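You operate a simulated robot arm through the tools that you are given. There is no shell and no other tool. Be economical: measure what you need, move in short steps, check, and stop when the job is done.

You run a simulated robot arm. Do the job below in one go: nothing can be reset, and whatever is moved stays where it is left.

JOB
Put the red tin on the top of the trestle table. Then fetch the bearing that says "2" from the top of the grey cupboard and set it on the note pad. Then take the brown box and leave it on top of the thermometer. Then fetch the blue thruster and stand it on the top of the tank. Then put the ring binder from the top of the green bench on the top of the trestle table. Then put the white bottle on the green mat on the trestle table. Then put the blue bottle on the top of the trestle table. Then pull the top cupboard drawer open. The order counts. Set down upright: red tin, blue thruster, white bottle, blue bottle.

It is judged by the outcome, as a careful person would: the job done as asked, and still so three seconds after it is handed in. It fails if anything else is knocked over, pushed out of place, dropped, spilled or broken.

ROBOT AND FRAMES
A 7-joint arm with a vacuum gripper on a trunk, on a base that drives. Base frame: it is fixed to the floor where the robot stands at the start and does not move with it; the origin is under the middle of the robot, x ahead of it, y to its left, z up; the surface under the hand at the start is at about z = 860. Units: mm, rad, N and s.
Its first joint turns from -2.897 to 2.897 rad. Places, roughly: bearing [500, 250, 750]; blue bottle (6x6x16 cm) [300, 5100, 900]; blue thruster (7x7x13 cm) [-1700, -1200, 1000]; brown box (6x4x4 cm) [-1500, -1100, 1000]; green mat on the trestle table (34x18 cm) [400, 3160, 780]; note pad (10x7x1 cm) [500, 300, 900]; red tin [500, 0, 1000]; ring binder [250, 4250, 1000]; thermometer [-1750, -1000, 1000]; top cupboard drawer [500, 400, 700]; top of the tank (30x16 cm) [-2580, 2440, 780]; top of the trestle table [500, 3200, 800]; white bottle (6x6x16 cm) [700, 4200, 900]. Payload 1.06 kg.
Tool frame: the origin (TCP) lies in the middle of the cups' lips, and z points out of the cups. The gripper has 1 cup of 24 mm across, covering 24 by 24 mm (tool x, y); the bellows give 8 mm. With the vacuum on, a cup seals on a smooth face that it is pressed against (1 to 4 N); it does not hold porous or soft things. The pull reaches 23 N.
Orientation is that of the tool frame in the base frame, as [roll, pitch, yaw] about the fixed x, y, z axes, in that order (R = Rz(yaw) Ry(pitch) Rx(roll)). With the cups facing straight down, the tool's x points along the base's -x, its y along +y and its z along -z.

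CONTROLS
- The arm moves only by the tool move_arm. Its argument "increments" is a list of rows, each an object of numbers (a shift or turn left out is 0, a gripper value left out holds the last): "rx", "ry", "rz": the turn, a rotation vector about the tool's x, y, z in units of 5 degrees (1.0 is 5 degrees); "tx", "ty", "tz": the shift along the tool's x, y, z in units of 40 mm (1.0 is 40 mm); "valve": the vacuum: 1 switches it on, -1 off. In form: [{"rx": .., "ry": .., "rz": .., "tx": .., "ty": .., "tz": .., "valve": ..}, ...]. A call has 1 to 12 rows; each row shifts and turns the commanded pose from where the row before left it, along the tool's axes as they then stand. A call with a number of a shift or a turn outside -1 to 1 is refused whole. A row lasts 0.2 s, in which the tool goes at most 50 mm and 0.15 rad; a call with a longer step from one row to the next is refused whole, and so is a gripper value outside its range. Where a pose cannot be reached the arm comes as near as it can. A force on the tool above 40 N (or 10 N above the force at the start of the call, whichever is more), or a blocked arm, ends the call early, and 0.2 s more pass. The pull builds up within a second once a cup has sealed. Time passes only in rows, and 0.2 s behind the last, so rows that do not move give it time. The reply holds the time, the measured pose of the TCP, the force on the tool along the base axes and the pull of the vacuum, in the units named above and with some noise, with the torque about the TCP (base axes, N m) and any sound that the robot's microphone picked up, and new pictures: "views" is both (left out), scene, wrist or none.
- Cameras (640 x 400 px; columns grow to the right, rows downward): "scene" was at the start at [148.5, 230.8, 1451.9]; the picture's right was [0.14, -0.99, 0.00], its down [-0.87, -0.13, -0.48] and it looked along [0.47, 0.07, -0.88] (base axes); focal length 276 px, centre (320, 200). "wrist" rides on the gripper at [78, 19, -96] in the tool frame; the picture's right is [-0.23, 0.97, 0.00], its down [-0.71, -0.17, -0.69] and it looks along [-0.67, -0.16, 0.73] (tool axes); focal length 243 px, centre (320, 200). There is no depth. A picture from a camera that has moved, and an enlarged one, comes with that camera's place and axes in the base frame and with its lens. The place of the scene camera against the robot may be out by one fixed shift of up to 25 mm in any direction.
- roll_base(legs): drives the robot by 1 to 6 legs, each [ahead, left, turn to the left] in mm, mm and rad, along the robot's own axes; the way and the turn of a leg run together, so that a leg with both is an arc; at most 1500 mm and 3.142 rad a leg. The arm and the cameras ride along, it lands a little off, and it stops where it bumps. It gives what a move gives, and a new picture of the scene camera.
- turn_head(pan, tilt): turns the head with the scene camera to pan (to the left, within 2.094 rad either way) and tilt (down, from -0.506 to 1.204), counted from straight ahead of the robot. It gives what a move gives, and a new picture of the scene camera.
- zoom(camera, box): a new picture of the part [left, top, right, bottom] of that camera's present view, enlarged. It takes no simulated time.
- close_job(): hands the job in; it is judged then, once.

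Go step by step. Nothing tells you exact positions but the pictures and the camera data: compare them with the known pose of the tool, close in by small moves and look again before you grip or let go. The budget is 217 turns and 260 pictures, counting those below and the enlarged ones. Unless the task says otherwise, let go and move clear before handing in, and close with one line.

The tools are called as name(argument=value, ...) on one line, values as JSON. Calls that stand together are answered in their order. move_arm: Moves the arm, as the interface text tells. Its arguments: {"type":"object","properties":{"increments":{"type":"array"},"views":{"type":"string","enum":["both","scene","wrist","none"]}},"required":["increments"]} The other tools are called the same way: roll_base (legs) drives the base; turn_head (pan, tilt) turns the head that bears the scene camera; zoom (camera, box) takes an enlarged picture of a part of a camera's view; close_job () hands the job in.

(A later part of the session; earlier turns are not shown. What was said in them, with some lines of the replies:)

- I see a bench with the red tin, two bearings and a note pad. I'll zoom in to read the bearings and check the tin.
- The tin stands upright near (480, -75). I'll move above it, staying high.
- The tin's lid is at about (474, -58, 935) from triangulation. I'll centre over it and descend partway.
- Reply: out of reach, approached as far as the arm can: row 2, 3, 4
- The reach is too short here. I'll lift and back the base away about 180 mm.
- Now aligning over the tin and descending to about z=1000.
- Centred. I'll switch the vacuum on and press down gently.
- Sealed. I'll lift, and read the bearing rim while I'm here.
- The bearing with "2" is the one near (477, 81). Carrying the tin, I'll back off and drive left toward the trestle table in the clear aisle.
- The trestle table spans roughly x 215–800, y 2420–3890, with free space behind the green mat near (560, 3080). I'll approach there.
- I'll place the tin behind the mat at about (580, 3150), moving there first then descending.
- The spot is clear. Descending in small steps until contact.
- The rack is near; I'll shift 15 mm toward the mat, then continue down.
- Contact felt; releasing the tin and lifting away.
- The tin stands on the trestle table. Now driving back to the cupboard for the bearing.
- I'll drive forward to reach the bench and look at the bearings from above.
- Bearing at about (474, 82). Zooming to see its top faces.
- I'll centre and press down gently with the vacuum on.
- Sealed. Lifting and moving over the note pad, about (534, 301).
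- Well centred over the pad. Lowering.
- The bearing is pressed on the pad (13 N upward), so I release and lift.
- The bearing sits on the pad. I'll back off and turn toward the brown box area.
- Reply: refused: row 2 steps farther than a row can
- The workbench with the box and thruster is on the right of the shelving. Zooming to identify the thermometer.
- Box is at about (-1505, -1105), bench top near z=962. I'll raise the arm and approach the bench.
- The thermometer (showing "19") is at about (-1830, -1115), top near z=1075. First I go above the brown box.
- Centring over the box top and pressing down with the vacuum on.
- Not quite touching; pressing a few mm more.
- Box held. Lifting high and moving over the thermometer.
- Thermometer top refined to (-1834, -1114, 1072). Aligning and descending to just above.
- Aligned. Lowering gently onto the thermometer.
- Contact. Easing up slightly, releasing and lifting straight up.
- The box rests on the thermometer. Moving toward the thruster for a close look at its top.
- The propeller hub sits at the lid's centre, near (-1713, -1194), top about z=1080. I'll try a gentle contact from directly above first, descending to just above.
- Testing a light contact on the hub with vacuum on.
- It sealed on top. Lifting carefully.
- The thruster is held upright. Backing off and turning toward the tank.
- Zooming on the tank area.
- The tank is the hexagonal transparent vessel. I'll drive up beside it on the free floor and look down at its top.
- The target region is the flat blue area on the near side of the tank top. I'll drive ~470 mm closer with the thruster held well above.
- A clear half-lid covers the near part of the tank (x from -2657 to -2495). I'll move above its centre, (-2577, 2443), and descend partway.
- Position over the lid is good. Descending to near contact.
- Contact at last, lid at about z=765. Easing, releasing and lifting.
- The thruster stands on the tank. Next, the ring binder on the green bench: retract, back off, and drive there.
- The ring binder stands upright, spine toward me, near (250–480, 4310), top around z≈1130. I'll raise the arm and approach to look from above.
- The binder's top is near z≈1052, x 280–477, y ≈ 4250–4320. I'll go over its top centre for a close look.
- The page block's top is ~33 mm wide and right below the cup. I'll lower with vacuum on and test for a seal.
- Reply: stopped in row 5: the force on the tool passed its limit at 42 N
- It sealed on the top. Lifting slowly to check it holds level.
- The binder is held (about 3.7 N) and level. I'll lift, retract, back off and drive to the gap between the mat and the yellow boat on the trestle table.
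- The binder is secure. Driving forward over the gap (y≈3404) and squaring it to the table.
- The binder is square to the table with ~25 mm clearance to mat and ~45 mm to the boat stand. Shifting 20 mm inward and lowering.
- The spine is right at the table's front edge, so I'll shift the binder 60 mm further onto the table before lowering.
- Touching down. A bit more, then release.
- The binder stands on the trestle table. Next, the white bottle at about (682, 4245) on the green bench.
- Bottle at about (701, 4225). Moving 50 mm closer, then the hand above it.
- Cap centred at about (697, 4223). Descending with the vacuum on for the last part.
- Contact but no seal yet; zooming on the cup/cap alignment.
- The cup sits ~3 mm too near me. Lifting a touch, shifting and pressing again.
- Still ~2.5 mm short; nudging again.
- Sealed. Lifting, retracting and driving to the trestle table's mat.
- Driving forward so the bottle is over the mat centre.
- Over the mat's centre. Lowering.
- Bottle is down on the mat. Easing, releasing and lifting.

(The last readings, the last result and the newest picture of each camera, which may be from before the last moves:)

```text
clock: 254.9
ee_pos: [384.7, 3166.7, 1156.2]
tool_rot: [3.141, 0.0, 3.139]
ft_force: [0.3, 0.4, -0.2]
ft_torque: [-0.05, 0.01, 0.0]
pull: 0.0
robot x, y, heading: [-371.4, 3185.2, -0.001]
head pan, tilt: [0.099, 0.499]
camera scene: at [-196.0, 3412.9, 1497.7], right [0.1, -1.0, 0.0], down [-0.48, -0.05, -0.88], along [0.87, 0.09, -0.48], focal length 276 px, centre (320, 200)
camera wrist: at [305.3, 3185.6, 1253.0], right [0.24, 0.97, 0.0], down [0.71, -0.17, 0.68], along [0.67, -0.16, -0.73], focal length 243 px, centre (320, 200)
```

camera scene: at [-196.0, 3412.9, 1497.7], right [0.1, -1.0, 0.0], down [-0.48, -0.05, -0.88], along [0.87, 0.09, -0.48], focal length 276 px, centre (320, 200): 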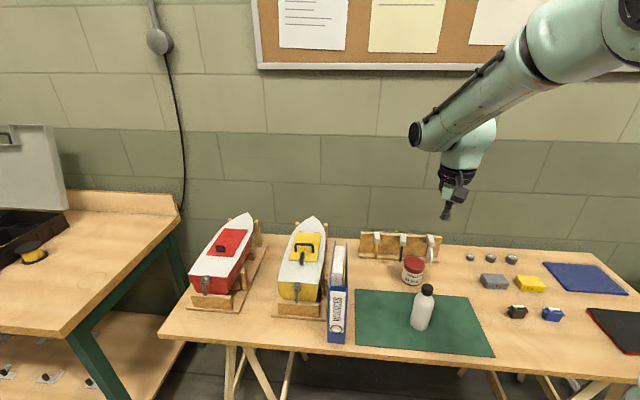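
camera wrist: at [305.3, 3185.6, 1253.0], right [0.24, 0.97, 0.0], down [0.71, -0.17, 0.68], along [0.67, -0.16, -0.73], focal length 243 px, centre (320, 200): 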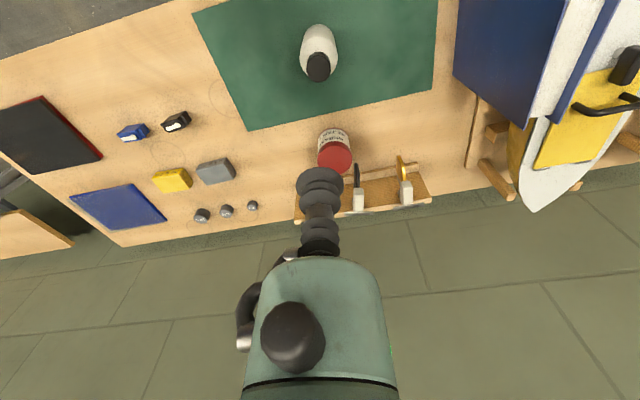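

White bottle is upright on the mat. Now the blue bottle at about (282, 5120).

move_arm(increments=[{"tz": -1}, {"tx": 1}, {"tx": 1}, {"tx": 1}], views="none")

roll_base(legs=[[-420, 0, 0], [0, 1000, 0], [0, 920, 0]])

```text
clock: 255.9
ee_pos: [263.6, 3167.2, 1194.4]
tool_rot: [3.141, -0.002, -3.141]
ft_force: [-0.3, 0.2, -0.7]
ft_torque: [-0.01, 0.03, -0.02]
pull: 0.0
robot x, y, heading: [-370.7, 3180.8, -0.004]
head pan, tilt: [0.099, 0.499]
```

```text
clock: 267.6
ee_pos: [-165.8, 5073.0, 1196.0]
tool_rot: [3.141, 0.001, 3.135]
ft_force: [0.3, 0.7, 0.7]
ft_torque: [0.01, 0.05, -0.04]
pull: 0.0
robot x, y, heading: [-800.2, 5088.9, -0.007]
head pan, tilt: [0.099, 0.499]
camera scene: at [-623.7, 5320.7, 1497.8], right [0.09, -1.0, 0.0], down [-0.48, -0.04, -0.88], along [0.87, 0.08, -0.48], focal length 276 px, centre (320, 200)
```

scene: 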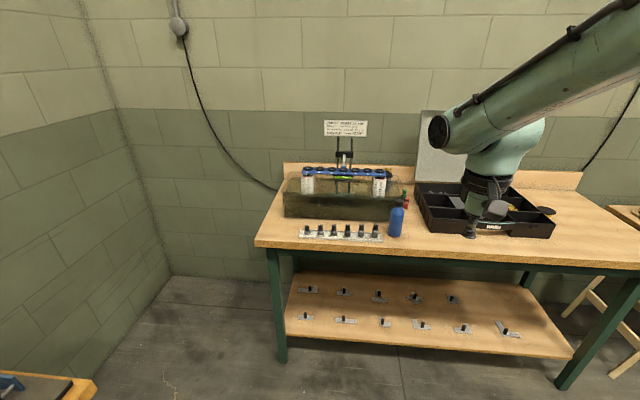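

roll_base(legs=[[390, 25, 0.007]])

move_arm(increments=[{}], views="wrist")

```text
clock: 270.1
ee_pos: [230.5, 5104.9, 1195.4]
tool_rot: [3.14, 0.0, -3.135]
ft_force: [0.3, -0.3, -0.5]
ft_torque: [-0.01, 0.03, -0.04]
pull: 0.1
robot x, y, heading: [-405.6, 5117.1, 0.004]
head pan, tilt: [0.099, 0.499]
camera scene: at [-231.1, 5347.2, 1497.8], right [0.1, -0.99, 0.0], down [-0.48, -0.05, -0.88], along [0.87, 0.09, -0.48], focal length 276 px, centre (320, 200)
```

scene: 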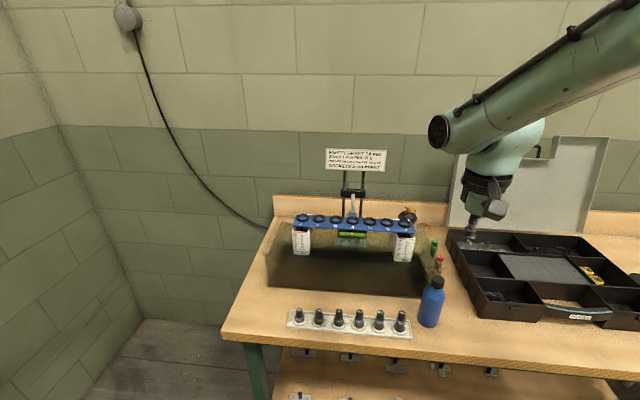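

```text
clock: 270.5
ee_pos: [230.3, 5104.0, 1194.9]
tool_rot: [3.14, -0.001, -3.136]
ft_force: [0.3, 0.0, -0.2]
ft_torque: [0.0, -0.01, -0.05]
pull: 0.1
robot x, y, heading: [-403.8, 5117.0, 0.002]
head pan, tilt: [0.099, 0.499]
camera wrist: at [150.8, 5122.7, 1291.6], right [0.23, 0.97, 0.0], down [0.71, -0.17, 0.68], along [0.67, -0.16, -0.73], focal length 243 px, centre (320, 200)
```

wrist: 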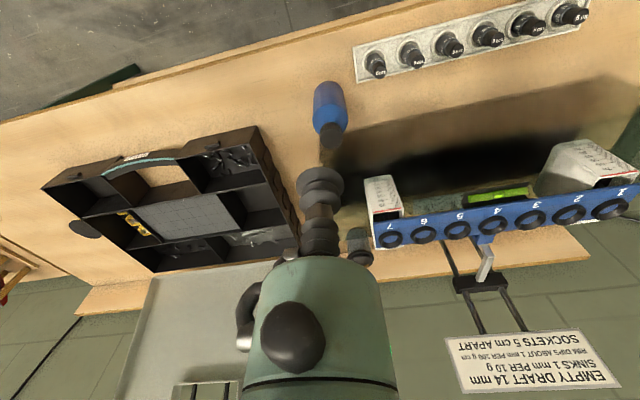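

Blue bottle cap at about (303, 5100). Centring and descending partway.

move_arm(increments=[{"tx": -0.9, "ty": -0.1}, {"tx": -0.9}, {"tz": 1}, {"tz": 1}, {"tz": 0.8}, {}], views="wrist")

```text
clock: 271.9
ee_pos: [303.8, 5098.4, 1083.9]
tool_rot: [-3.141, 0.0, -3.136]
ft_force: [0.2, 0.5, -1.0]
ft_torque: [0.01, 0.0, 0.04]
pull: 0.1
robot x, y, heading: [-407.4, 5112.3, 0.001]
head pan, tilt: [0.099, 0.499]
camera wrist: at [223.5, 5118.2, 1179.5], right [0.23, 0.97, 0.0], down [0.71, -0.17, 0.68], along [0.67, -0.16, -0.73], focal length 243 px, centre (320, 200)
```

wrist: 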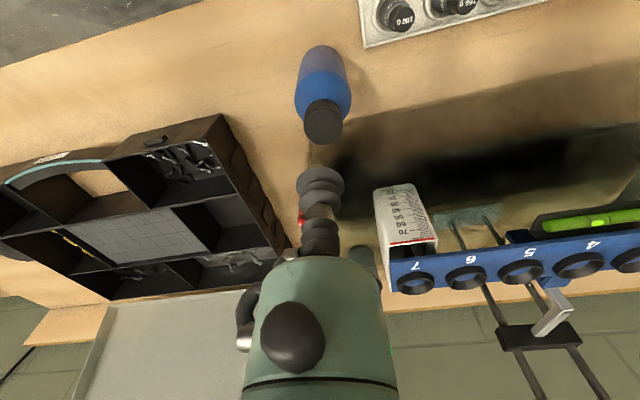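

move_arm(increments=[{"tx": -0.12, "ty": 0.06}, {"tz": 0.8}, {"tz": 0.8}, {"valve": 1, "tz": 0.1}, {}], views="wrist")

zoom(camera="wrist", box=[270, 120, 370, 230])

```text
clock: 273.1
ee_pos: [309.5, 5102.6, 1016.3]
tool_rot: [3.141, -0.001, -3.137]
ft_force: [-0.5, 0.8, 0.2]
ft_torque: [-0.01, -0.02, 0.02]
pull: 0.0
robot x, y, heading: [-403.0, 5113.6, 0.003]
head pan, tilt: [0.099, 0.499]
camera wrist: at [229.0, 5120.9, 1112.8], right [0.23, 0.97, 0.0], down [0.71, -0.17, 0.68], along [0.67, -0.16, -0.73], focal length 243 px, centre (320, 200)
```

wrist: 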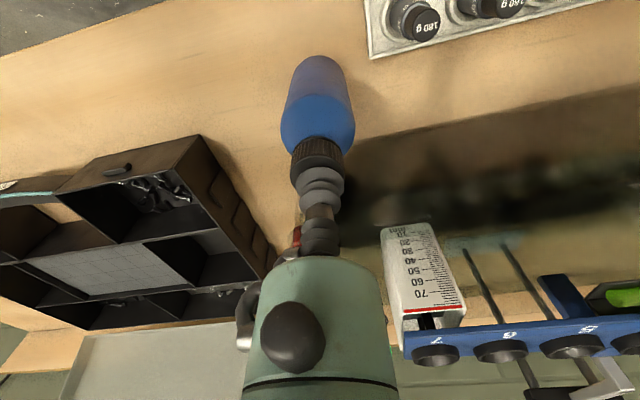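

```text
3.64 times, centred on (320, 175) of wrist
camera zoom: at [229.0, 5120.9, 1112.8], right [0.23, 0.97, 0.0], down [0.71, -0.17, 0.68], along [0.67, -0.16, -0.73], focal length 882 px, centre (320, 291)
```

zoom: 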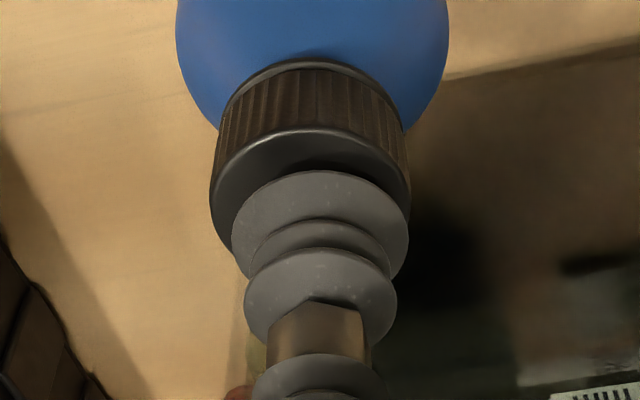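

move_arm(increments=[{"tx": -0.04, "ty": -0.035}, {"tz": 0.15}, {"tz": 0.12}, {"tz": 0.05}, {}, {}], views="none")

```text
clock: 274.5
ee_pos: [309.0, 5101.6, 1002.6]
tool_rot: [-3.141, 0.0, -3.136]
ft_force: [3.5, 0.4, 13.8]
ft_torque: [-0.03, -0.05, 0.0]
pull: 22.4
robot x, y, heading: [-405.2, 5118.1, -0.0]
head pan, tilt: [0.099, 0.499]
```

Sealed. Lifting, backing away, and driving to the trestle table's free front-right area (335, 2860).

move_arm(increments=[{"tz": -0.3}, {"tz": -0.7}, {"tz": -1}, {"tz": -1}, {"tz": -1}, {"tz": -1}, {}], views="wrist")

roll_base(legs=[[-450, 0, 0], [0, -1200, 0], [0, -1055, 0]])

```text
clock: 276.1
ee_pos: [308.4, 5100.2, 1201.8]
tool_rot: [3.141, 0.0, -3.135]
ft_force: [0.9, 0.6, -2.2]
ft_torque: [0.0, -0.02, 0.02]
pull: 22.8
robot x, y, heading: [-405.0, 5114.3, 0.005]
head pan, tilt: [0.099, 0.499]
camera wrist: at [230.0, 5119.0, 1298.4], right [0.23, 0.97, 0.0], down [0.71, -0.17, 0.68], along [0.67, -0.16, -0.73], focal length 243 px, centre (320, 200)
```

wrist: 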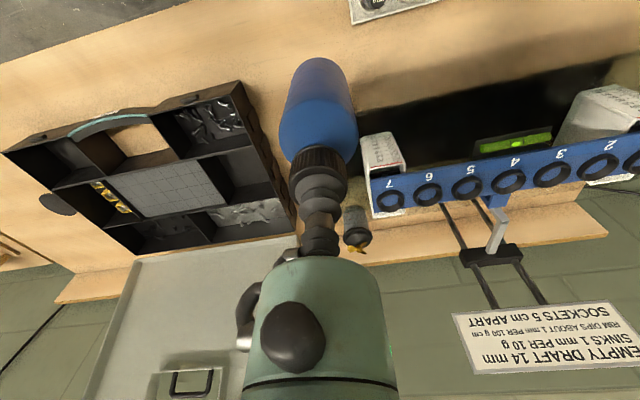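

```text
clock: 289.5
ee_pos: [-133.3, 2860.8, 1201.6]
tool_rot: [-3.142, 0.001, -3.127]
ft_force: [0.5, -0.4, -1.9]
ft_torque: [-0.01, -0.02, 0.01]
pull: 23.0
robot x, y, heading: [-847.9, 2872.3, 0.014]
head pan, tilt: [0.099, 0.499]
camera scene: at [-675.3, 3104.5, 1497.8], right [0.11, -0.99, 0.0], down [-0.48, -0.05, -0.88], along [0.87, 0.1, -0.48], focal length 276 px, centre (320, 200)
```

scene: 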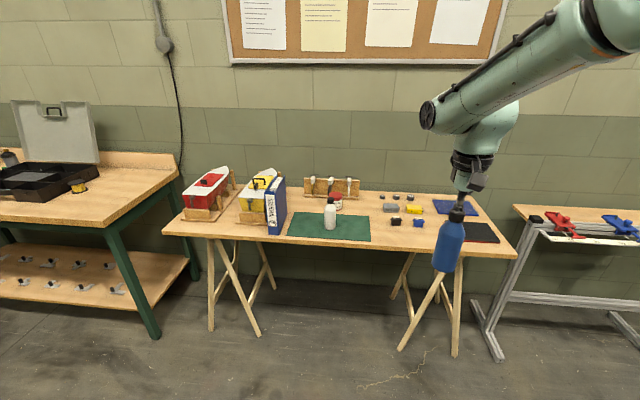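

roll_base(legs=[[465, 0, -0.013]])

move_arm(increments=[{"tz": 1}, {"tz": 1}, {"tz": 1}, {"tz": 1}, {}], views="both")

```text
clock: 292.2
ee_pos: [321.6, 2852.7, 1201.4]
tool_rot: [-3.141, 0.0, 3.137]
ft_force: [0.0, 0.4, -1.8]
ft_torque: [-0.01, -0.02, -0.03]
pull: 22.1
robot x, y, heading: [-389.3, 2872.9, -0.003]
head pan, tilt: [0.099, 0.499]
camera scene: at [-216.4, 3102.7, 1497.8], right [0.09, -1.0, 0.0], down [-0.48, -0.05, -0.88], along [0.87, 0.08, -0.48], focal length 276 px, centre (320, 200)
```

scene: 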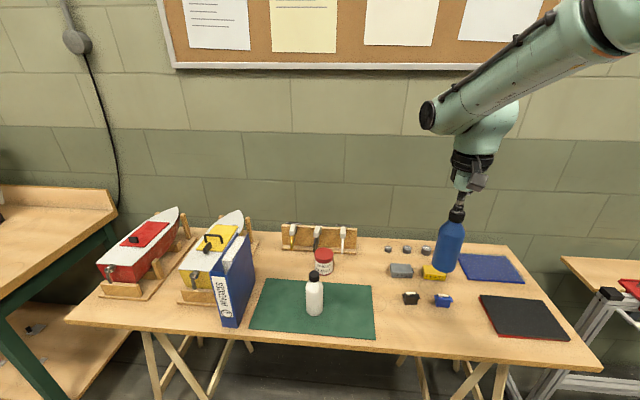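

```text
clock: 293.4
ee_pos: [320.8, 2849.5, 1041.9]
tool_rot: [-3.14, -0.001, 3.138]
ft_force: [0.6, 0.0, -1.8]
ft_torque: [-0.04, -0.02, 0.03]
pull: 22.7
robot x, y, heading: [-391.0, 2874.4, -0.007]
head pan, tilt: [0.099, 0.499]
camera scene: at [-216.5, 3102.7, 1497.8], right [0.09, -1.0, 0.0], down [-0.48, -0.04, -0.88], along [0.87, 0.08, -0.48], focal length 276 px, centre (320, 200)
camera wrist: at [241.3, 2870.3, 1138.5], right [0.24, 0.97, 0.0], down [0.71, -0.17, 0.69], along [0.67, -0.16, -0.73], focal length 243 px, centre (320, 200)
```

scene: 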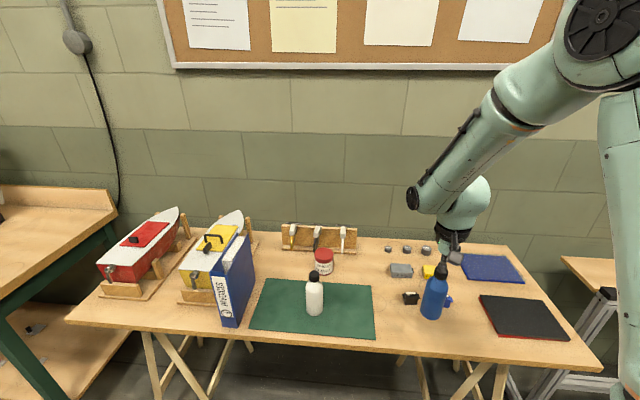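
wrist: 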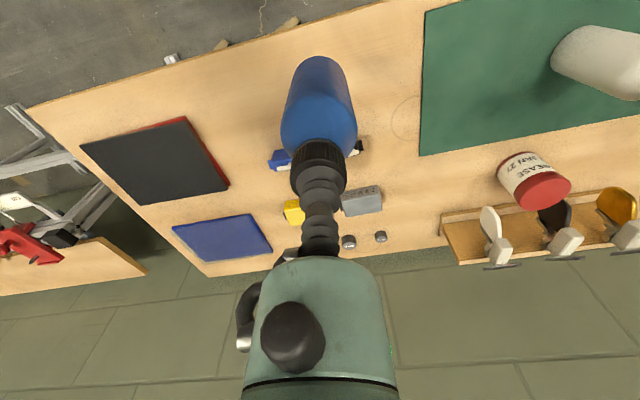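

The table's front edge is near x=284 here, so I shift to (368, 2915), between the mat and the magnets, then descend.

move_arm(increments=[{"tx": -0.6, "ty": 0.8}, {"tx": -0.58, "ty": 0.82}, {"tz": 1}, {"tz": 0.7}, {}], views="both")

```text
clock: 294.6
ee_pos: [370.1, 2915.9, 973.9]
tool_rot: [-3.141, 0.0, 3.138]
ft_force: [-0.5, 0.7, -1.2]
ft_torque: [0.01, 0.01, -0.01]
pull: 22.9
robot x, y, heading: [-393.3, 2873.2, -0.0]
head pan, tilt: [0.099, 0.499]
camera scene: at [-216.5, 3102.8, 1497.8], right [0.09, -1.0, 0.0], down [-0.48, -0.05, -0.88], along [0.87, 0.08, -0.48], focal length 276 px, centre (320, 200)
camera wrist: at [291.0, 2935.0, 1070.0], right [0.24, 0.97, 0.0], down [0.71, -0.17, 0.68], along [0.66, -0.16, -0.73], focal length 243 px, centre (320, 200)
```

scene: 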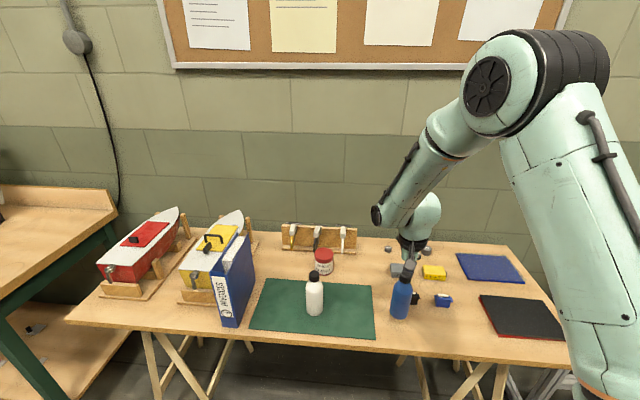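
wrist: 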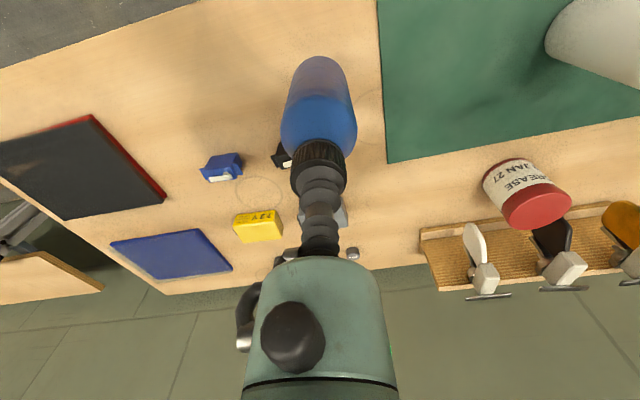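

move_arm(increments=[{"tz": 0.5}, {"tz": 0.3}, {"tz": 0.1}, {}], views="none")

move_arm(increments=[{"tz": 0.08}, {"tz": 0.07}, {}], views="none")

```text
clock: 295.6
ee_pos: [370.3, 2916.8, 937.8]
tool_rot: [-3.141, 0.0, 3.139]
ft_force: [-0.4, 0.4, -2.2]
ft_torque: [0.0, -0.03, 0.01]
pull: 22.7
robot x, y, heading: [-390.6, 2876.4, -0.002]
head pan, tilt: [0.099, 0.499]
```

```text
clock: 296.4
ee_pos: [369.2, 2915.2, 932.8]
tool_rot: [-3.141, 0.0, 3.139]
ft_force: [0.3, -0.5, -1.9]
ft_torque: [-0.01, 0.0, 0.01]
pull: 22.4
robot x, y, heading: [-394.5, 2873.3, -0.007]
head pan, tilt: [0.099, 0.499]
```

move_arm(increments=[{"tz": 0.08}, {"tz": 0.05}, {}], views="none")

```text
clock: 297.2
ee_pos: [369.2, 2916.5, 926.9]
tool_rot: [3.142, 0.003, 3.138]
ft_force: [2.6, 1.5, 15.6]
ft_torque: [-0.01, -0.01, 0.02]
pull: 22.7
robot x, y, heading: [-390.4, 2876.9, -0.003]
head pan, tilt: [0.099, 0.499]
```

Contact. Easing, releasing, lifting.

move_arm(increments=[{"tz": -0.06}, {"valve": -1}, {}, {}, {}, {"tz": -0.15}, {"tz": -0.5}, {"tz": -1}, {"tz": -1}, {"tz": -1}, {"tz": -1}, {"tz": -1}], views="both")

```text
clock: 299.8
ee_pos: [369.2, 2918.0, 1153.2]
tool_rot: [3.141, -0.003, 3.136]
ft_force: [-0.2, -0.3, -0.5]
ft_torque: [-0.03, 0.01, 0.01]
pull: 0.1
robot x, y, heading: [-391.0, 2878.3, 0.001]
head pan, tilt: [0.099, 0.499]
camera scene: at [-216.1, 3102.8, 1497.7], right [0.09, -1.0, 0.0], down [-0.48, -0.05, -0.88], along [0.87, 0.08, -0.48], focal length 276 px, centre (320, 200)
camera wrist: at [289.6, 2936.2, 1250.2], right [0.24, 0.97, 0.0], down [0.71, -0.17, 0.68], along [0.66, -0.16, -0.73], focal length 243 px, centre (320, 200)
```

scene: 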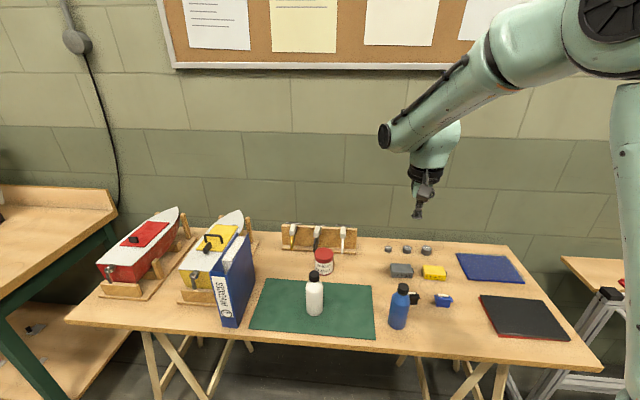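
wrist: 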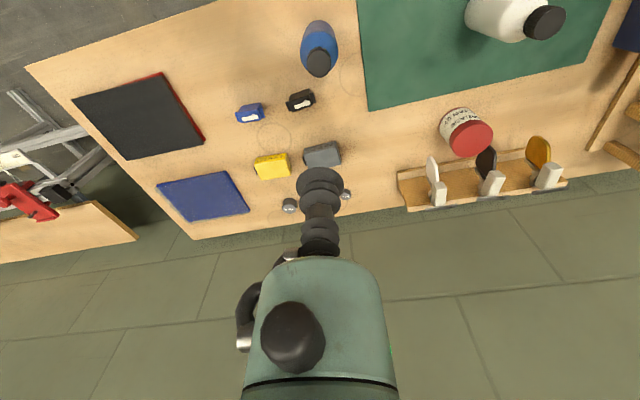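

Blue bottle is upright on the table. Last, the drawer: driving back in front of the cupboard, staying back.

move_arm(increments=[{"tx": 0.5, "ty": -0.5}, {"tx": 0.5, "ty": -0.5}], views="none")

roll_base(legs=[[-440, 0, 0], [0, -1300, 0], [0, -1220, 0]])

turn_head(pan=0.0, tilt=0.7)

```text
clock: 300.4
ee_pos: [328.3, 2876.4, 1153.0]
tool_rot: [-3.141, -0.001, 3.139]
ft_force: [0.4, -0.4, -1.0]
ft_torque: [-0.01, 0.0, -0.04]
pull: 0.0
robot x, y, heading: [-394.8, 2874.7, -0.002]
head pan, tilt: [0.099, 0.499]
```

```text
clock: 315.1
ee_pos: [-61.4, 367.3, 1153.6]
tool_rot: [3.141, 0.0, -3.116]
ft_force: [0.8, -0.1, 0.2]
ft_torque: [-0.01, 0.0, 0.01]
pull: 0.1
robot x, y, heading: [-785.8, 343.4, 0.025]
head pan, tilt: [0.099, 0.499]
camera scene: at [-614.3, 578.0, 1497.8], right [0.12, -0.99, 0.0], down [-0.47, -0.06, -0.88], along [0.87, 0.11, -0.48], focal length 276 px, centre (320, 200)
```

scene: 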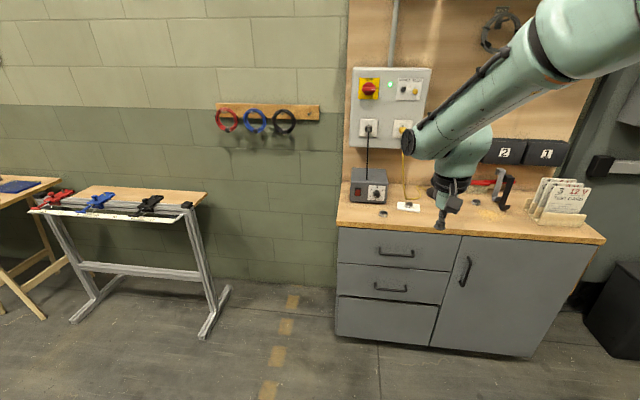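

```text
clock: 315.8
ee_pos: [-63.2, 367.3, 1153.6]
tool_rot: [-3.141, -0.001, -3.116]
ft_force: [0.7, 0.2, -1.0]
ft_torque: [0.02, 0.0, 0.01]
pull: 0.1
robot x, y, heading: [-784.4, 344.4, 0.03]
head pan, tilt: [0.0, 0.7]
camera scene: at [-619.6, 568.9, 1480.1], right [0.03, -1.0, 0.0], down [-0.64, -0.02, -0.77], along [0.77, 0.02, -0.64], focal length 276 px, centre (320, 200)
```

scene: 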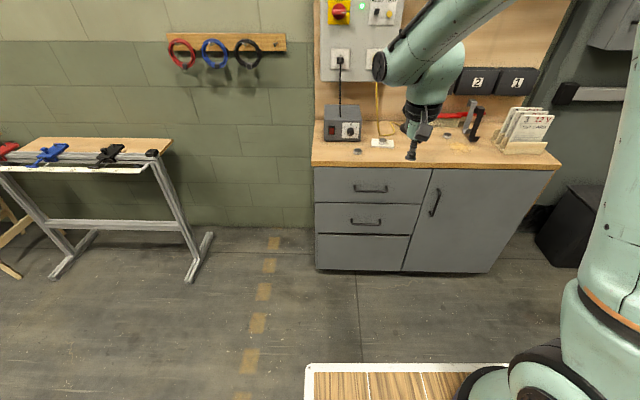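

I see the top drawer: face x≈385, z≈640–815, y≈100–610, handle at (y 373, z 741). I'll turn the tool to point forward while clear, to suck on the face above the handle.

move_arm(increments=[{"ry": -1}, {"ry": -1}, {"ry": -1}, {"ry": -1}, {"ry": -1}, {"ry": -1}, {"ry": -1}, {"ry": -1}, {"ry": -1}, {"ry": -1}, {"ry": -1}, {"ry": -1}], views="none")

move_arm(increments=[{"ry": -1}, {"ry": -1}, {"ry": -1}, {"ry": -1}, {"ry": -1}, {"ry": -1}, {}], views="scene")

```text
clock: 318.4
ee_pos: [-35.7, 386.1, 1189.3]
tool_rot: [-3.104, 1.001, -3.09]
ft_force: [-0.5, 0.2, 0.7]
ft_torque: [-0.02, 0.01, -0.01]
pull: 0.0
out of reach, approached as far as the arm can: row 7, 8, 9, 10
robot x, y, heading: [-782.7, 344.1, 0.022]
head pan, tilt: [0.0, 0.7]
```

```text
clock: 320.0
ee_pos: [-20.3, 391.0, 1193.3]
tool_rot: [-3.016, 1.392, -3.002]
ft_force: [0.0, -0.2, 0.1]
ft_torque: [0.01, 0.02, 0.0]
pull: 0.1
out of reach, approached as far as the arm can: row 3, 4, 5, 6
robot x, y, heading: [-784.8, 342.9, 0.027]
head pan, tilt: [0.0, 0.7]
camera scene: at [-619.6, 568.8, 1480.1], right [0.03, -1.0, 0.0], down [-0.64, -0.02, -0.76], along [0.76, 0.02, -0.64], focal length 276 px, centre (320, 200)
```

scene: 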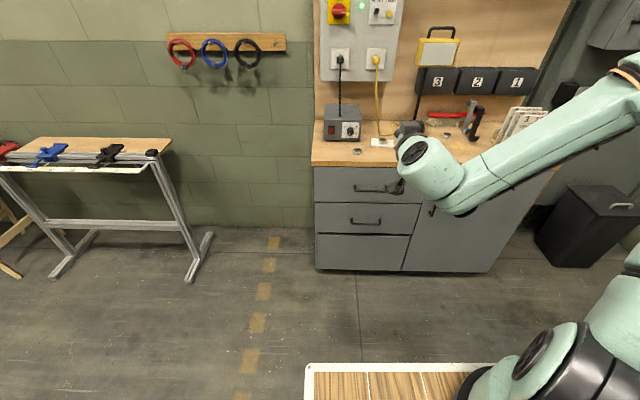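

Nearly horizontal (80°). Lowering, which should free the wrist, then checking.

move_arm(increments=[{"tx": 1}, {"tx": 1}, {"tx": 1}, {"tx": 1}, {"tx": 1}, {"tx": 1}, {"tx": 1}, {"tx": 1}, {"tx": 1}, {}], views="scene")

```text
clock: 322.2
ee_pos: [-21.2, 390.9, 1191.9]
tool_rot: [-3.017, 1.393, -3.002]
ft_force: [0.6, 0.8, 0.0]
ft_torque: [-0.02, -0.02, 0.01]
pull: 0.1
out of reach, approached as far as the arm can: row 1, 2, 3, 4, 5, 6, 7, 8, 9
robot x, y, heading: [-785.2, 341.1, 0.025]
head pan, tilt: [0.0, 0.7]
camera scene: at [-619.6, 568.8, 1480.1], right [0.03, -1.0, 0.0], down [-0.64, -0.02, -0.76], along [0.76, 0.02, -0.64], focal length 276 px, centre (320, 200)
```

scene: 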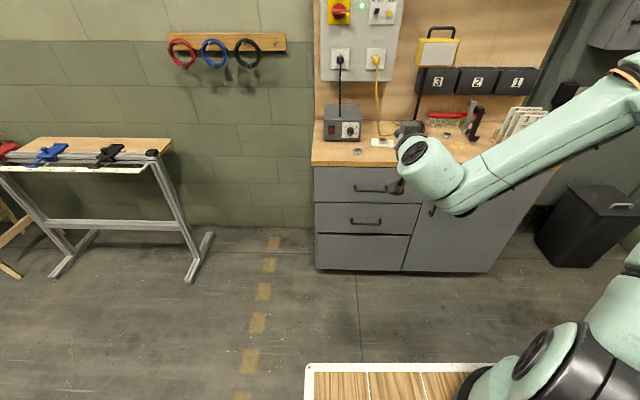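

A forward-pointing tool can't go that low (elbow limit), so I'll use a sideways wrist configuration: arm swung to the robot's right, robot standing left of the drawers. First I restore tool-down.

move_arm(increments=[{"ry": 1}, {"ry": 1}, {"ry": 1}, {"ry": 1}, {"ry": 1}, {"ry": 1}, {"ry": 1}, {"ry": 1}, {"ry": 1}, {"ry": 1}, {"ry": 1}, {"ry": 1}], views="none")

move_arm(increments=[{"ry": 1}, {"ry": 1}, {"ry": 1}, {"ry": 0.95}, {}], views="none")

```text
clock: 324.8
ee_pos: [-19.6, 392.3, 1193.6]
tool_rot: [-3.122, 0.345, -3.114]
ft_force: [1.3, 0.0, 0.2]
ft_torque: [0.03, 0.03, -0.02]
pull: 0.0
robot x, y, heading: [-780.4, 342.4, 0.031]
head pan, tilt: [0.0, 0.7]
```

```text
clock: 326.0
ee_pos: [-20.0, 391.2, 1192.6]
tool_rot: [-3.12, 0.002, -3.123]
ft_force: [0.0, -0.1, -0.8]
ft_torque: [-0.02, -0.01, -0.01]
pull: 0.1
robot x, y, heading: [-783.6, 344.9, 0.025]
head pan, tilt: [0.0, 0.7]
```

move_arm(increments=[{"tx": 0.58, "ty": -0.87}, {"tx": 0.58, "ty": -0.87}, {"tx": 0.58, "ty": -0.87}, {"tx": 0.58, "ty": -0.87}, {"tx": 0.58, "ty": -0.87}, {"tx": 0.58, "ty": -0.87}, {"tx": 0.58, "ty": -0.87}, {"tx": 0.58, "ty": -0.87}, {"tx": 0.58, "ty": -0.87}, {"tx": 0.58, "ty": -0.87}, {"tx": 0.58, "ty": -0.87}, {"tx": 0.58, "ty": -0.87}], views="none")

move_arm(increments=[{"ry": -1}, {"ry": -1}, {"ry": -1}, {"ry": -1}, {"ry": -1}, {"ry": -1}, {"ry": -1}, {"ry": -1}, {"ry": -1}, {}], views="none")

```text
clock: 328.6
ee_pos: [-291.2, -26.0, 1202.2]
tool_rot: [-3.118, 0.002, -3.123]
ft_force: [0.1, 0.1, 0.7]
ft_torque: [-0.02, 0.02, 0.01]
pull: 0.0
robot x, y, heading: [-782.0, 343.8, 0.024]
head pan, tilt: [0.0, 0.7]
```

```text
clock: 330.8
ee_pos: [-290.6, -29.6, 1201.3]
tool_rot: [-3.109, 0.789, -3.103]
ft_force: [-0.3, -0.3, 1.1]
ft_torque: [0.0, -0.02, 0.02]
pull: 0.1
robot x, y, heading: [-784.1, 342.1, 0.03]
head pan, tilt: [0.0, 0.7]
```

move_arm(increments=[{"ry": -1}, {"ry": -1}, {"ry": -1}, {"ry": -1}, {"ry": -1}, {"ry": -1}, {"ry": -1}, {"ry": -1}, {"ry": -1}, {}], views="scene")

```text
clock: 333.0
ee_pos: [-291.0, -29.4, 1201.3]
tool_rot: [-1.426, 1.549, -1.408]
ft_force: [1.7, 0.1, 1.0]
ft_torque: [0.03, 0.01, 0.0]
pull: 0.1
robot x, y, heading: [-782.7, 342.5, 0.028]
head pan, tilt: [0.0, 0.7]
camera scene: at [-619.7, 568.8, 1480.1], right [0.03, -1.0, 0.0], down [-0.64, -0.02, -0.76], along [0.76, 0.02, -0.64], focal length 276 px, centre (320, 200)
```

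scene: 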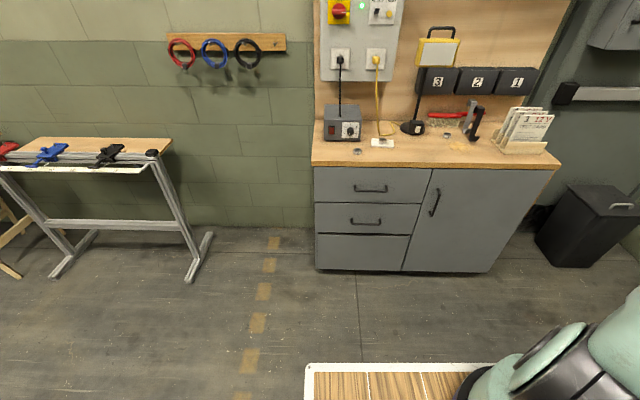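

Horizontal now. Lowering in this configuration.

move_arm(increments=[{"tx": 1}, {"tx": 1}, {"tx": 1}, {"tx": 1}, {"tx": 1}, {"tx": 1}, {"tx": 1}, {}], views="none")

turn_head(pan=-0.7, tilt=0.9)

```text
clock: 334.8
ee_pos: [-265.8, -72.5, 941.1]
tool_rot: [-1.567, 1.554, -1.548]
ft_force: [-0.3, 0.7, -1.2]
ft_torque: [0.0, 0.0, -0.02]
pull: 0.1
out of reach, approached as far as the arm can: row 5, 6, 7
robot x, y, heading: [-782.7, 344.5, 0.031]
head pan, tilt: [0.0, 0.7]
```

```text
clock: 335.9
ee_pos: [-267.0, -72.9, 940.7]
tool_rot: [-1.571, 1.553, -1.552]
ft_force: [0.0, 0.6, 0.3]
ft_torque: [-0.01, 0.0, -0.01]
pull: 0.1
robot x, y, heading: [-782.9, 341.0, 0.026]
head pan, tilt: [-0.7, 0.901]
camera scene: at [-645.5, 519.5, 1464.0], right [-0.62, -0.78, 0.0], down [-0.61, 0.49, -0.62], along [0.49, -0.39, -0.78], focal length 276 px, centre (320, 200)
```

scene: 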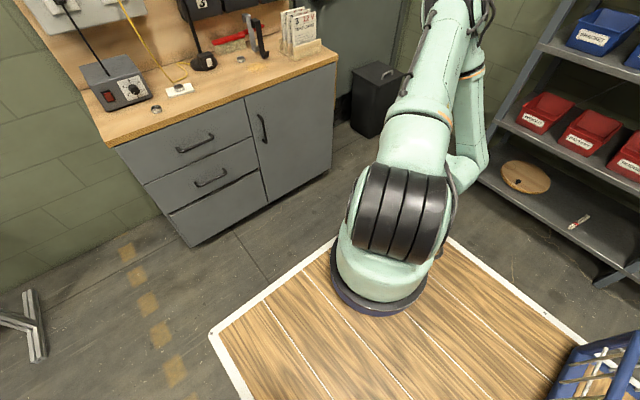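

The wrist roll is likely at its limit; I'll roll the tool 90° about its axis (camera to the left side) and then go lower.

move_arm(increments=[{"rz": 1}, {"rz": 1}, {"rz": 1}, {"rz": 1}, {"rz": 1}, {"rz": 1}, {"rz": 1}, {"rz": 1}, {"rz": 1}, {"rz": 1}, {"rz": 1}, {"rz": 1}], views="none")

move_arm(increments=[{"rz": 1}, {"rz": 1}, {"rz": 1}, {"rz": 1}, {"rz": 1}, {"rz": 1}, {}], views="scene")

```text
clock: 338.5
ee_pos: [-268.1, -73.0, 938.3]
tool_rot: [1.567, 0.544, 1.587]
ft_force: [-0.2, 0.6, 0.0]
ft_torque: [-0.02, -0.02, -0.02]
pull: 0.0
robot x, y, heading: [-785.9, 342.1, 0.025]
head pan, tilt: [-0.7, 0.901]
```

```text
clock: 340.1
ee_pos: [-268.5, -72.3, 939.4]
tool_rot: [1.569, 0.021, 1.589]
ft_force: [0.7, 0.7, 0.9]
ft_torque: [-0.02, -0.05, 0.01]
pull: 0.0
robot x, y, heading: [-785.7, 340.3, 0.024]
head pan, tilt: [-0.7, 0.901]
camera scene: at [-645.6, 519.4, 1463.9], right [-0.62, -0.78, 0.0], down [-0.61, 0.49, -0.62], along [0.49, -0.39, -0.78], focal length 276 px, centre (320, 200)
```

scene: 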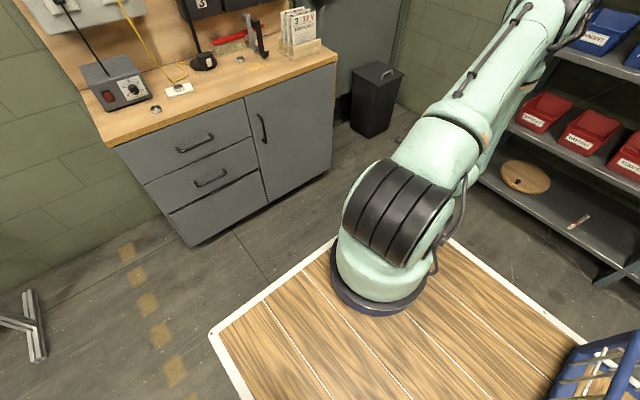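

Now lowering along the tool's -y (down).

move_arm(increments=[{"ty": -1}, {"ty": -1}, {"ty": -1}, {"ty": -1}, {"ty": -0.5}, {}], views="both")

```text
clock: 341.5
ee_pos: [-267.6, -77.5, 757.6]
tool_rot: [1.569, 0.022, 1.59]
ft_force: [0.1, -0.4, 0.1]
ft_torque: [-0.04, -0.01, 0.0]
pull: 0.1
robot x, y, heading: [-783.9, 340.0, 0.028]
head pan, tilt: [-0.7, 0.901]
camera scene: at [-645.6, 519.4, 1463.9], right [-0.62, -0.78, 0.0], down [-0.61, 0.49, -0.62], along [0.49, -0.39, -0.78], focal length 276 px, centre (320, 200)
camera wrist: at [-366.7, 0.1, 775.2], right [0.0, -0.21, 0.98], down [-0.67, -0.72, -0.16], along [0.74, -0.66, -0.14], focal length 243 px, centre (320, 200)
```

scene: 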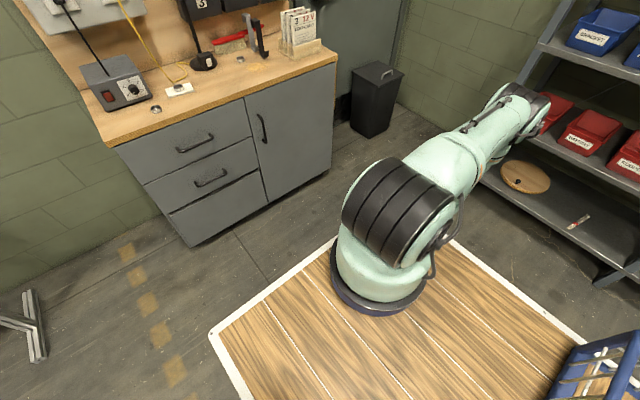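
wrist: 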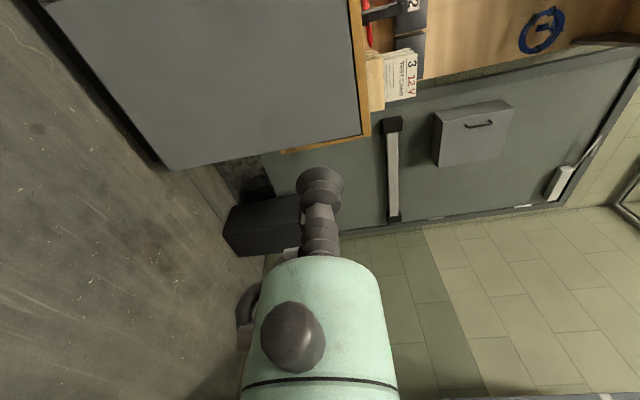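

The sideways posture works at z=757. Driving to the left of the drawers and partway forward.

roll_base(legs=[[0, 598, -0.028], [480, 0, 0]])

turn_head(pan=-0.75, tilt=0.85)

move_arm(increments=[{}], views="wrist")

```text
clock: 347.3
ee_pos: [194.1, 495.6, 758.3]
tool_rot: [1.57, 0.021, 1.548]
ft_force: [-0.4, 0.4, -0.2]
ft_torque: [-0.02, 0.02, -0.01]
pull: 0.1
robot x, y, heading: [-303.8, 933.1, -0.018]
head pan, tilt: [-0.7, 0.901]
camera scene: at [-158.2, 1106.7, 1463.9], right [-0.66, -0.75, 0.0], down [-0.59, 0.51, -0.62], along [0.47, -0.41, -0.78], focal length 276 px, centre (320, 200)
```

scene: 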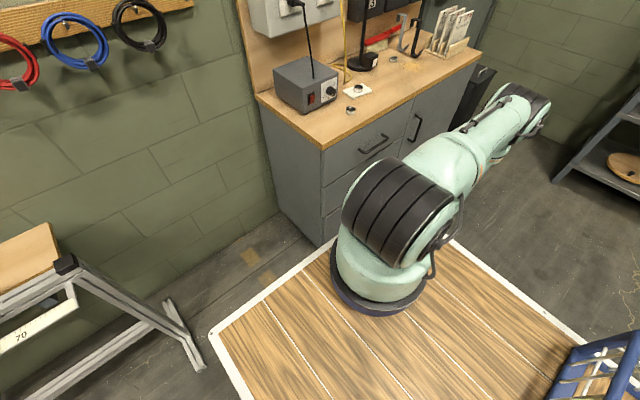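

```text
clock: 348.0
ee_pos: [192.7, 495.5, 758.2]
tool_rot: [1.569, 0.02, 1.546]
ft_force: [0.2, 0.1, 0.0]
ft_torque: [-0.04, 0.01, 0.0]
pull: 0.1
robot x, y, heading: [-301.5, 935.0, -0.017]
head pan, tilt: [-0.75, 0.85]
camera scene: at [-158.8, 1102.1, 1467.8], right [-0.69, -0.72, 0.0], down [-0.54, 0.52, -0.66], along [0.47, -0.46, -0.75], focal length 276 px, centre (320, 200)
```

scene: 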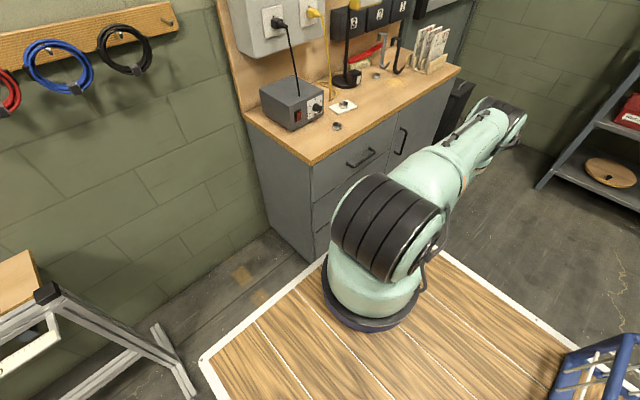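

```text
clock: 348.4
ee_pos: [193.5, 496.0, 759.4]
tool_rot: [1.569, 0.022, 1.545]
ft_force: [0.8, -0.3, 0.0]
ft_torque: [0.02, 0.0, 0.01]
pull: 0.0
robot x, y, heading: [-301.8, 935.8, -0.016]
head pan, tilt: [-0.75, 0.85]
camera wrist: at [98.9, 576.7, 775.5], right [-0.01, -0.21, 0.98], down [-0.7, -0.69, -0.16], along [0.71, -0.69, -0.14], focal length 243 px, centre (320, 200)
```

wrist: 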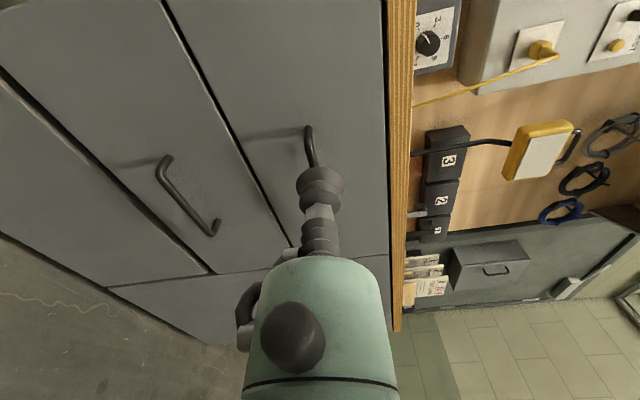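

The cup's axis points at clear drawer face (y≈496, z≈758), 55+ mm beside the handle end. Rolling 140 mm closer.

roll_base(legs=[[140, 0, 0.017]])

move_arm(increments=[{"valve": 1}], views="wrist")

```text
clock: 349.7
ee_pos: [342.0, 504.9, 758.9]
tool_rot: [1.571, 0.021, 1.565]
ft_force: [-0.6, 0.6, 0.1]
ft_torque: [0.0, 0.04, -0.01]
pull: 0.2
robot x, y, heading: [-162.1, 936.8, 0.012]
head pan, tilt: [-0.75, 0.85]
camera scene: at [-21.8, 1104.2, 1467.8], right [-0.68, -0.73, 0.0], down [-0.55, 0.51, -0.66], along [0.48, -0.45, -0.75], focal length 276 px, centre (320, 200)
```

scene: 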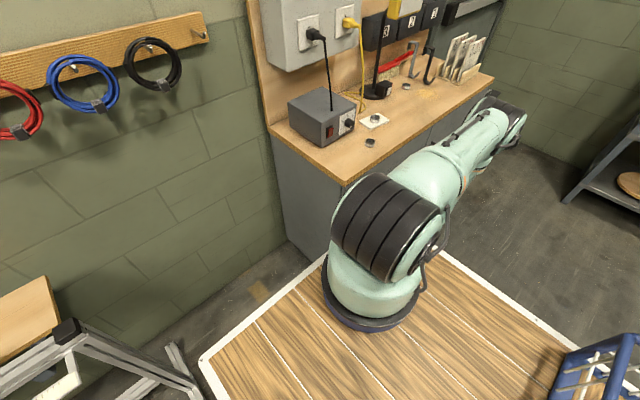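

```text
clock: 350.1
ee_pos: [342.3, 503.7, 758.8]
tool_rot: [1.568, 0.02, 1.566]
ft_force: [0.5, 0.4, 0.0]
ft_torque: [0.01, 0.01, -0.02]
pull: 0.1
robot x, y, heading: [-162.3, 934.2, 0.008]
head pan, tilt: [-0.75, 0.85]
camera wrist: at [246.1, 583.7, 775.5], right [0.0, -0.21, 0.98], down [-0.69, -0.71, -0.16], along [0.73, -0.67, -0.14], focal length 243 px, centre (320, 200)
```

wrist: 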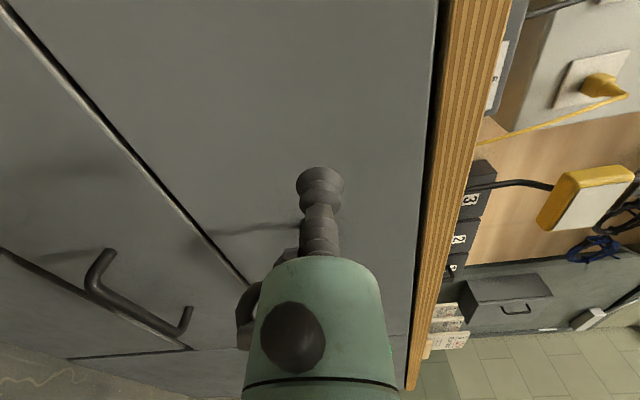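

move_arm(increments=[{"tz": 0.3}, {"tz": 0.3}, {"tz": 0.15}, {"tz": 0.1}, {}], views="none")

```text
clock: 351.3
ee_pos: [376.4, 504.4, 756.4]
tool_rot: [1.569, 0.02, 1.565]
ft_force: [0.8, -0.2, 1.5]
ft_torque: [-0.01, -0.02, 0.01]
pull: 0.0
robot x, y, heading: [-161.8, 934.4, 0.001]
head pan, tilt: [-0.75, 0.85]
```

move_arm(increments=[{"tz": 0.1}, {"tz": 0.08}, {}, {}], views="none")

move_arm(increments=[{"tz": 0.08}, {"tz": 0.08}, {}, {}], views="wrist")

```text
clock: 352.3
ee_pos: [384.6, 503.3, 758.4]
tool_rot: [1.569, 0.02, 1.565]
ft_force: [-0.3, -0.4, 0.2]
ft_torque: [0.01, 0.01, -0.04]
pull: 0.0
robot x, y, heading: [-164.6, 937.0, 0.0]
head pan, tilt: [-0.75, 0.85]
```

```text
clock: 353.3
ee_pos: [390.3, 504.1, 756.2]
tool_rot: [1.567, 0.022, 1.565]
ft_force: [0.0, -1.3, 4.4]
ft_torque: [0.03, 0.03, 0.05]
pull: 22.7
robot x, y, heading: [-161.7, 932.2, 0.003]
head pan, tilt: [-0.75, 0.85]
camera wrist: at [293.8, 583.5, 775.3], right [0.0, -0.21, 0.98], down [-0.69, -0.71, -0.16], along [0.73, -0.67, -0.14], focal length 243 px, centre (320, 200)
```

wrist: 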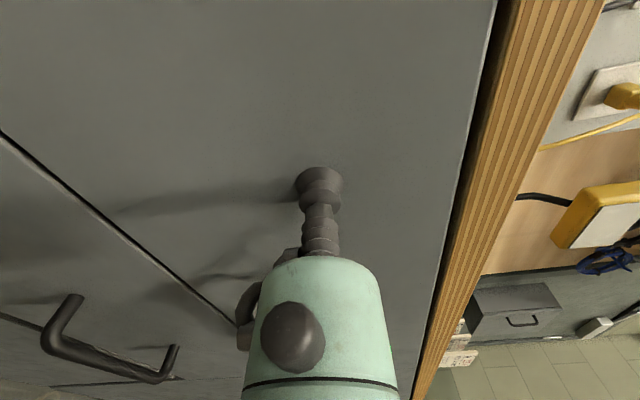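

Sealed on the drawer face. Pulling slowly with the arm first.

move_arm(increments=[{"tz": -0.1}, {"tz": -0.1}, {"tz": -0.15}, {"tz": -0.2}, {"tz": -0.2}, {}], views="wrist")

```text
clock: 354.7
ee_pos: [359.0, 504.4, 757.7]
tool_rot: [1.569, 0.021, 1.566]
ft_force: [-0.7, -2.9, 1.4]
ft_torque: [-0.18, 0.04, 0.04]
pull: 22.9
robot x, y, heading: [-164.5, 931.8, -0.001]
head pan, tilt: [-0.75, 0.85]
camera wrist: at [262.8, 583.6, 775.4], right [0.0, -0.21, 0.98], down [-0.69, -0.71, -0.16], along [0.73, -0.67, -0.15], focal length 243 px, centre (320, 200)
```

wrist: 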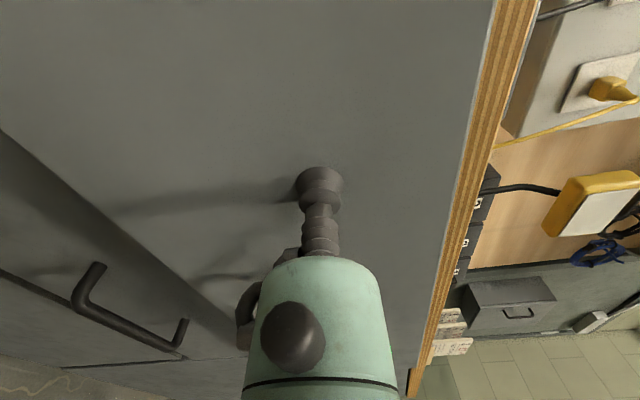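

The drawer is moving out. Continuing the pull.

move_arm(increments=[{"tz": -0.4}, {"tz": -0.5}, {"tz": -0.5}, {"tz": -0.5}, {"tz": -0.5}, {"tz": -0.4}, {}], views="wrist")

```text
clock: 356.3
ee_pos: [248.4, 505.1, 757.8]
tool_rot: [1.569, 0.022, 1.564]
ft_force: [-1.2, 5.9, -8.1]
ft_torque: [0.0, 0.0, 0.01]
pull: 22.9
robot x, y, heading: [-163.3, 936.2, 0.003]
head pan, tilt: [-0.75, 0.85]
camera wrist: at [152.4, 583.2, 775.4], right [0.0, -0.21, 0.98], down [-0.69, -0.71, -0.16], along [0.73, -0.67, -0.15], focal length 243 px, centre (320, 200)
```

wrist: 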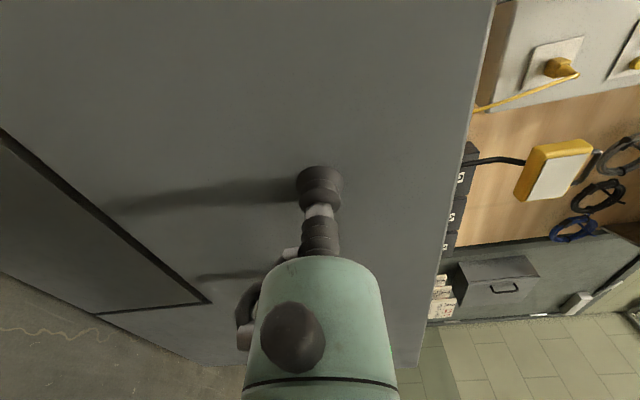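

About 140 mm open. Pulling further.

move_arm(increments=[{"tz": -0.4}, {"tz": -0.5}, {"tz": -0.5}, {"tz": -0.5}, {"tz": -0.4}, {}], views="wrist")

```text
clock: 357.7
ee_pos: [156.2, 504.0, 759.1]
tool_rot: [1.568, 0.022, 1.566]
ft_force: [1.0, -4.8, 8.3]
ft_torque: [-0.02, 0.02, 0.03]
pull: 22.9
robot x, y, heading: [-161.8, 934.1, 0.003]
head pan, tilt: [-0.75, 0.85]
camera wrist: at [59.0, 583.8, 775.9], right [0.0, -0.21, 0.98], down [-0.69, -0.71, -0.16], along [0.73, -0.67, -0.14], focal length 243 px, centre (320, 200)
```

wrist: 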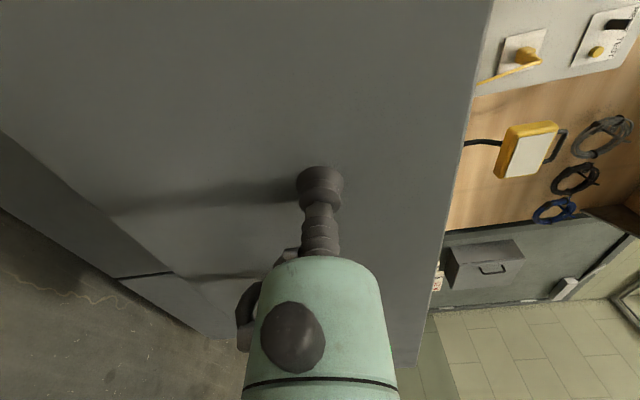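

The drawer is ~230 mm open. Releasing and backing away.

move_arm(increments=[{"valve": -1}, {}, {}, {"tz": -0.3}, {"tz": -0.5}, {}], views="none")

roll_base(legs=[[-500, 0, 0]])

turn_head(pan=-0.3, tilt=0.6)

```text
clock: 359.1
ee_pos: [124.4, 506.3, 757.3]
tool_rot: [1.57, 0.021, 1.565]
ft_force: [-0.5, 0.6, 0.2]
ft_torque: [0.0, -0.01, 0.0]
pull: 0.1
robot x, y, heading: [-161.8, 936.5, 0.005]
head pan, tilt: [-0.75, 0.85]
```

```text
clock: 362.1
ee_pos: [-386.2, 504.9, 757.7]
tool_rot: [1.569, 0.022, 1.57]
ft_force: [-0.2, -0.2, 0.3]
ft_torque: [0.0, 0.0, 0.01]
pull: 0.2
robot x, y, heading: [-671.3, 932.6, 0.003]
head pan, tilt: [-0.75, 0.85]
camera scene: at [-533.1, 1102.3, 1467.8], right [-0.68, -0.74, 0.0], down [-0.55, 0.51, -0.66], along [0.49, -0.45, -0.75], focal length 276 px, centre (320, 200)
```

scene: 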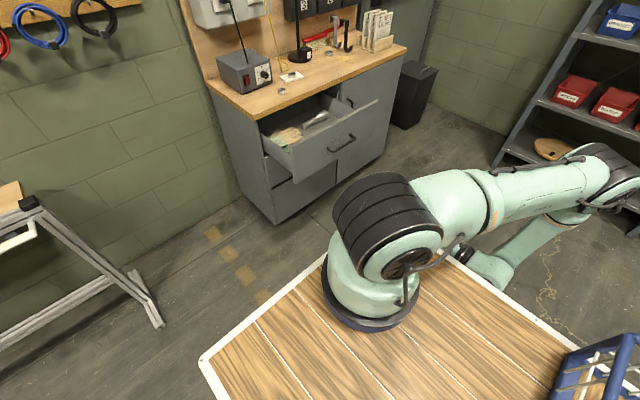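

```text
clock: 363.0
ee_pos: [-385.9, 504.7, 756.9]
tool_rot: [1.572, 0.02, 1.568]
ft_force: [0.7, 0.6, -0.1]
ft_torque: [0.0, -0.01, -0.02]
pull: 0.1
robot x, y, heading: [-675.6, 935.7, 0.0]
head pan, tilt: [-0.3, 0.6]
camera scene: at [-506.0, 1129.6, 1488.7], right [-0.29, -0.96, 0.0], down [-0.54, 0.16, -0.82], along [0.79, -0.24, -0.57], focal length 276 px, centre (320, 200)
```

scene: 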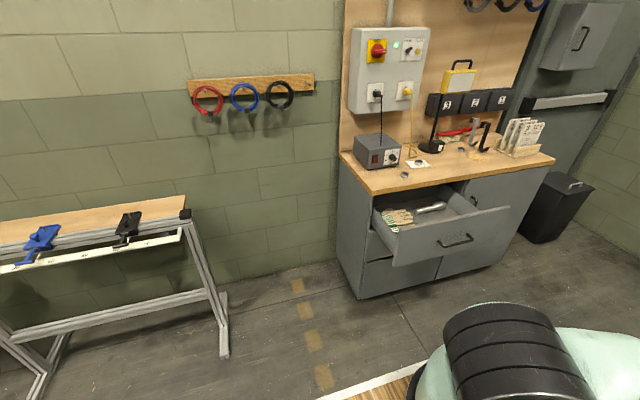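

The top drawer is open, the bearing is still on the note pad, and the arm is clear. I saw every other item resting where it belongs after I let go of it, so I'm handing in.

close_job()

```text
The job is handed in.
```

I did all eight steps in the order asked and handed the job in; the red tin, blue thruster and both bottles were upright when I last saw them, and the top drawer is about 230 mm open.
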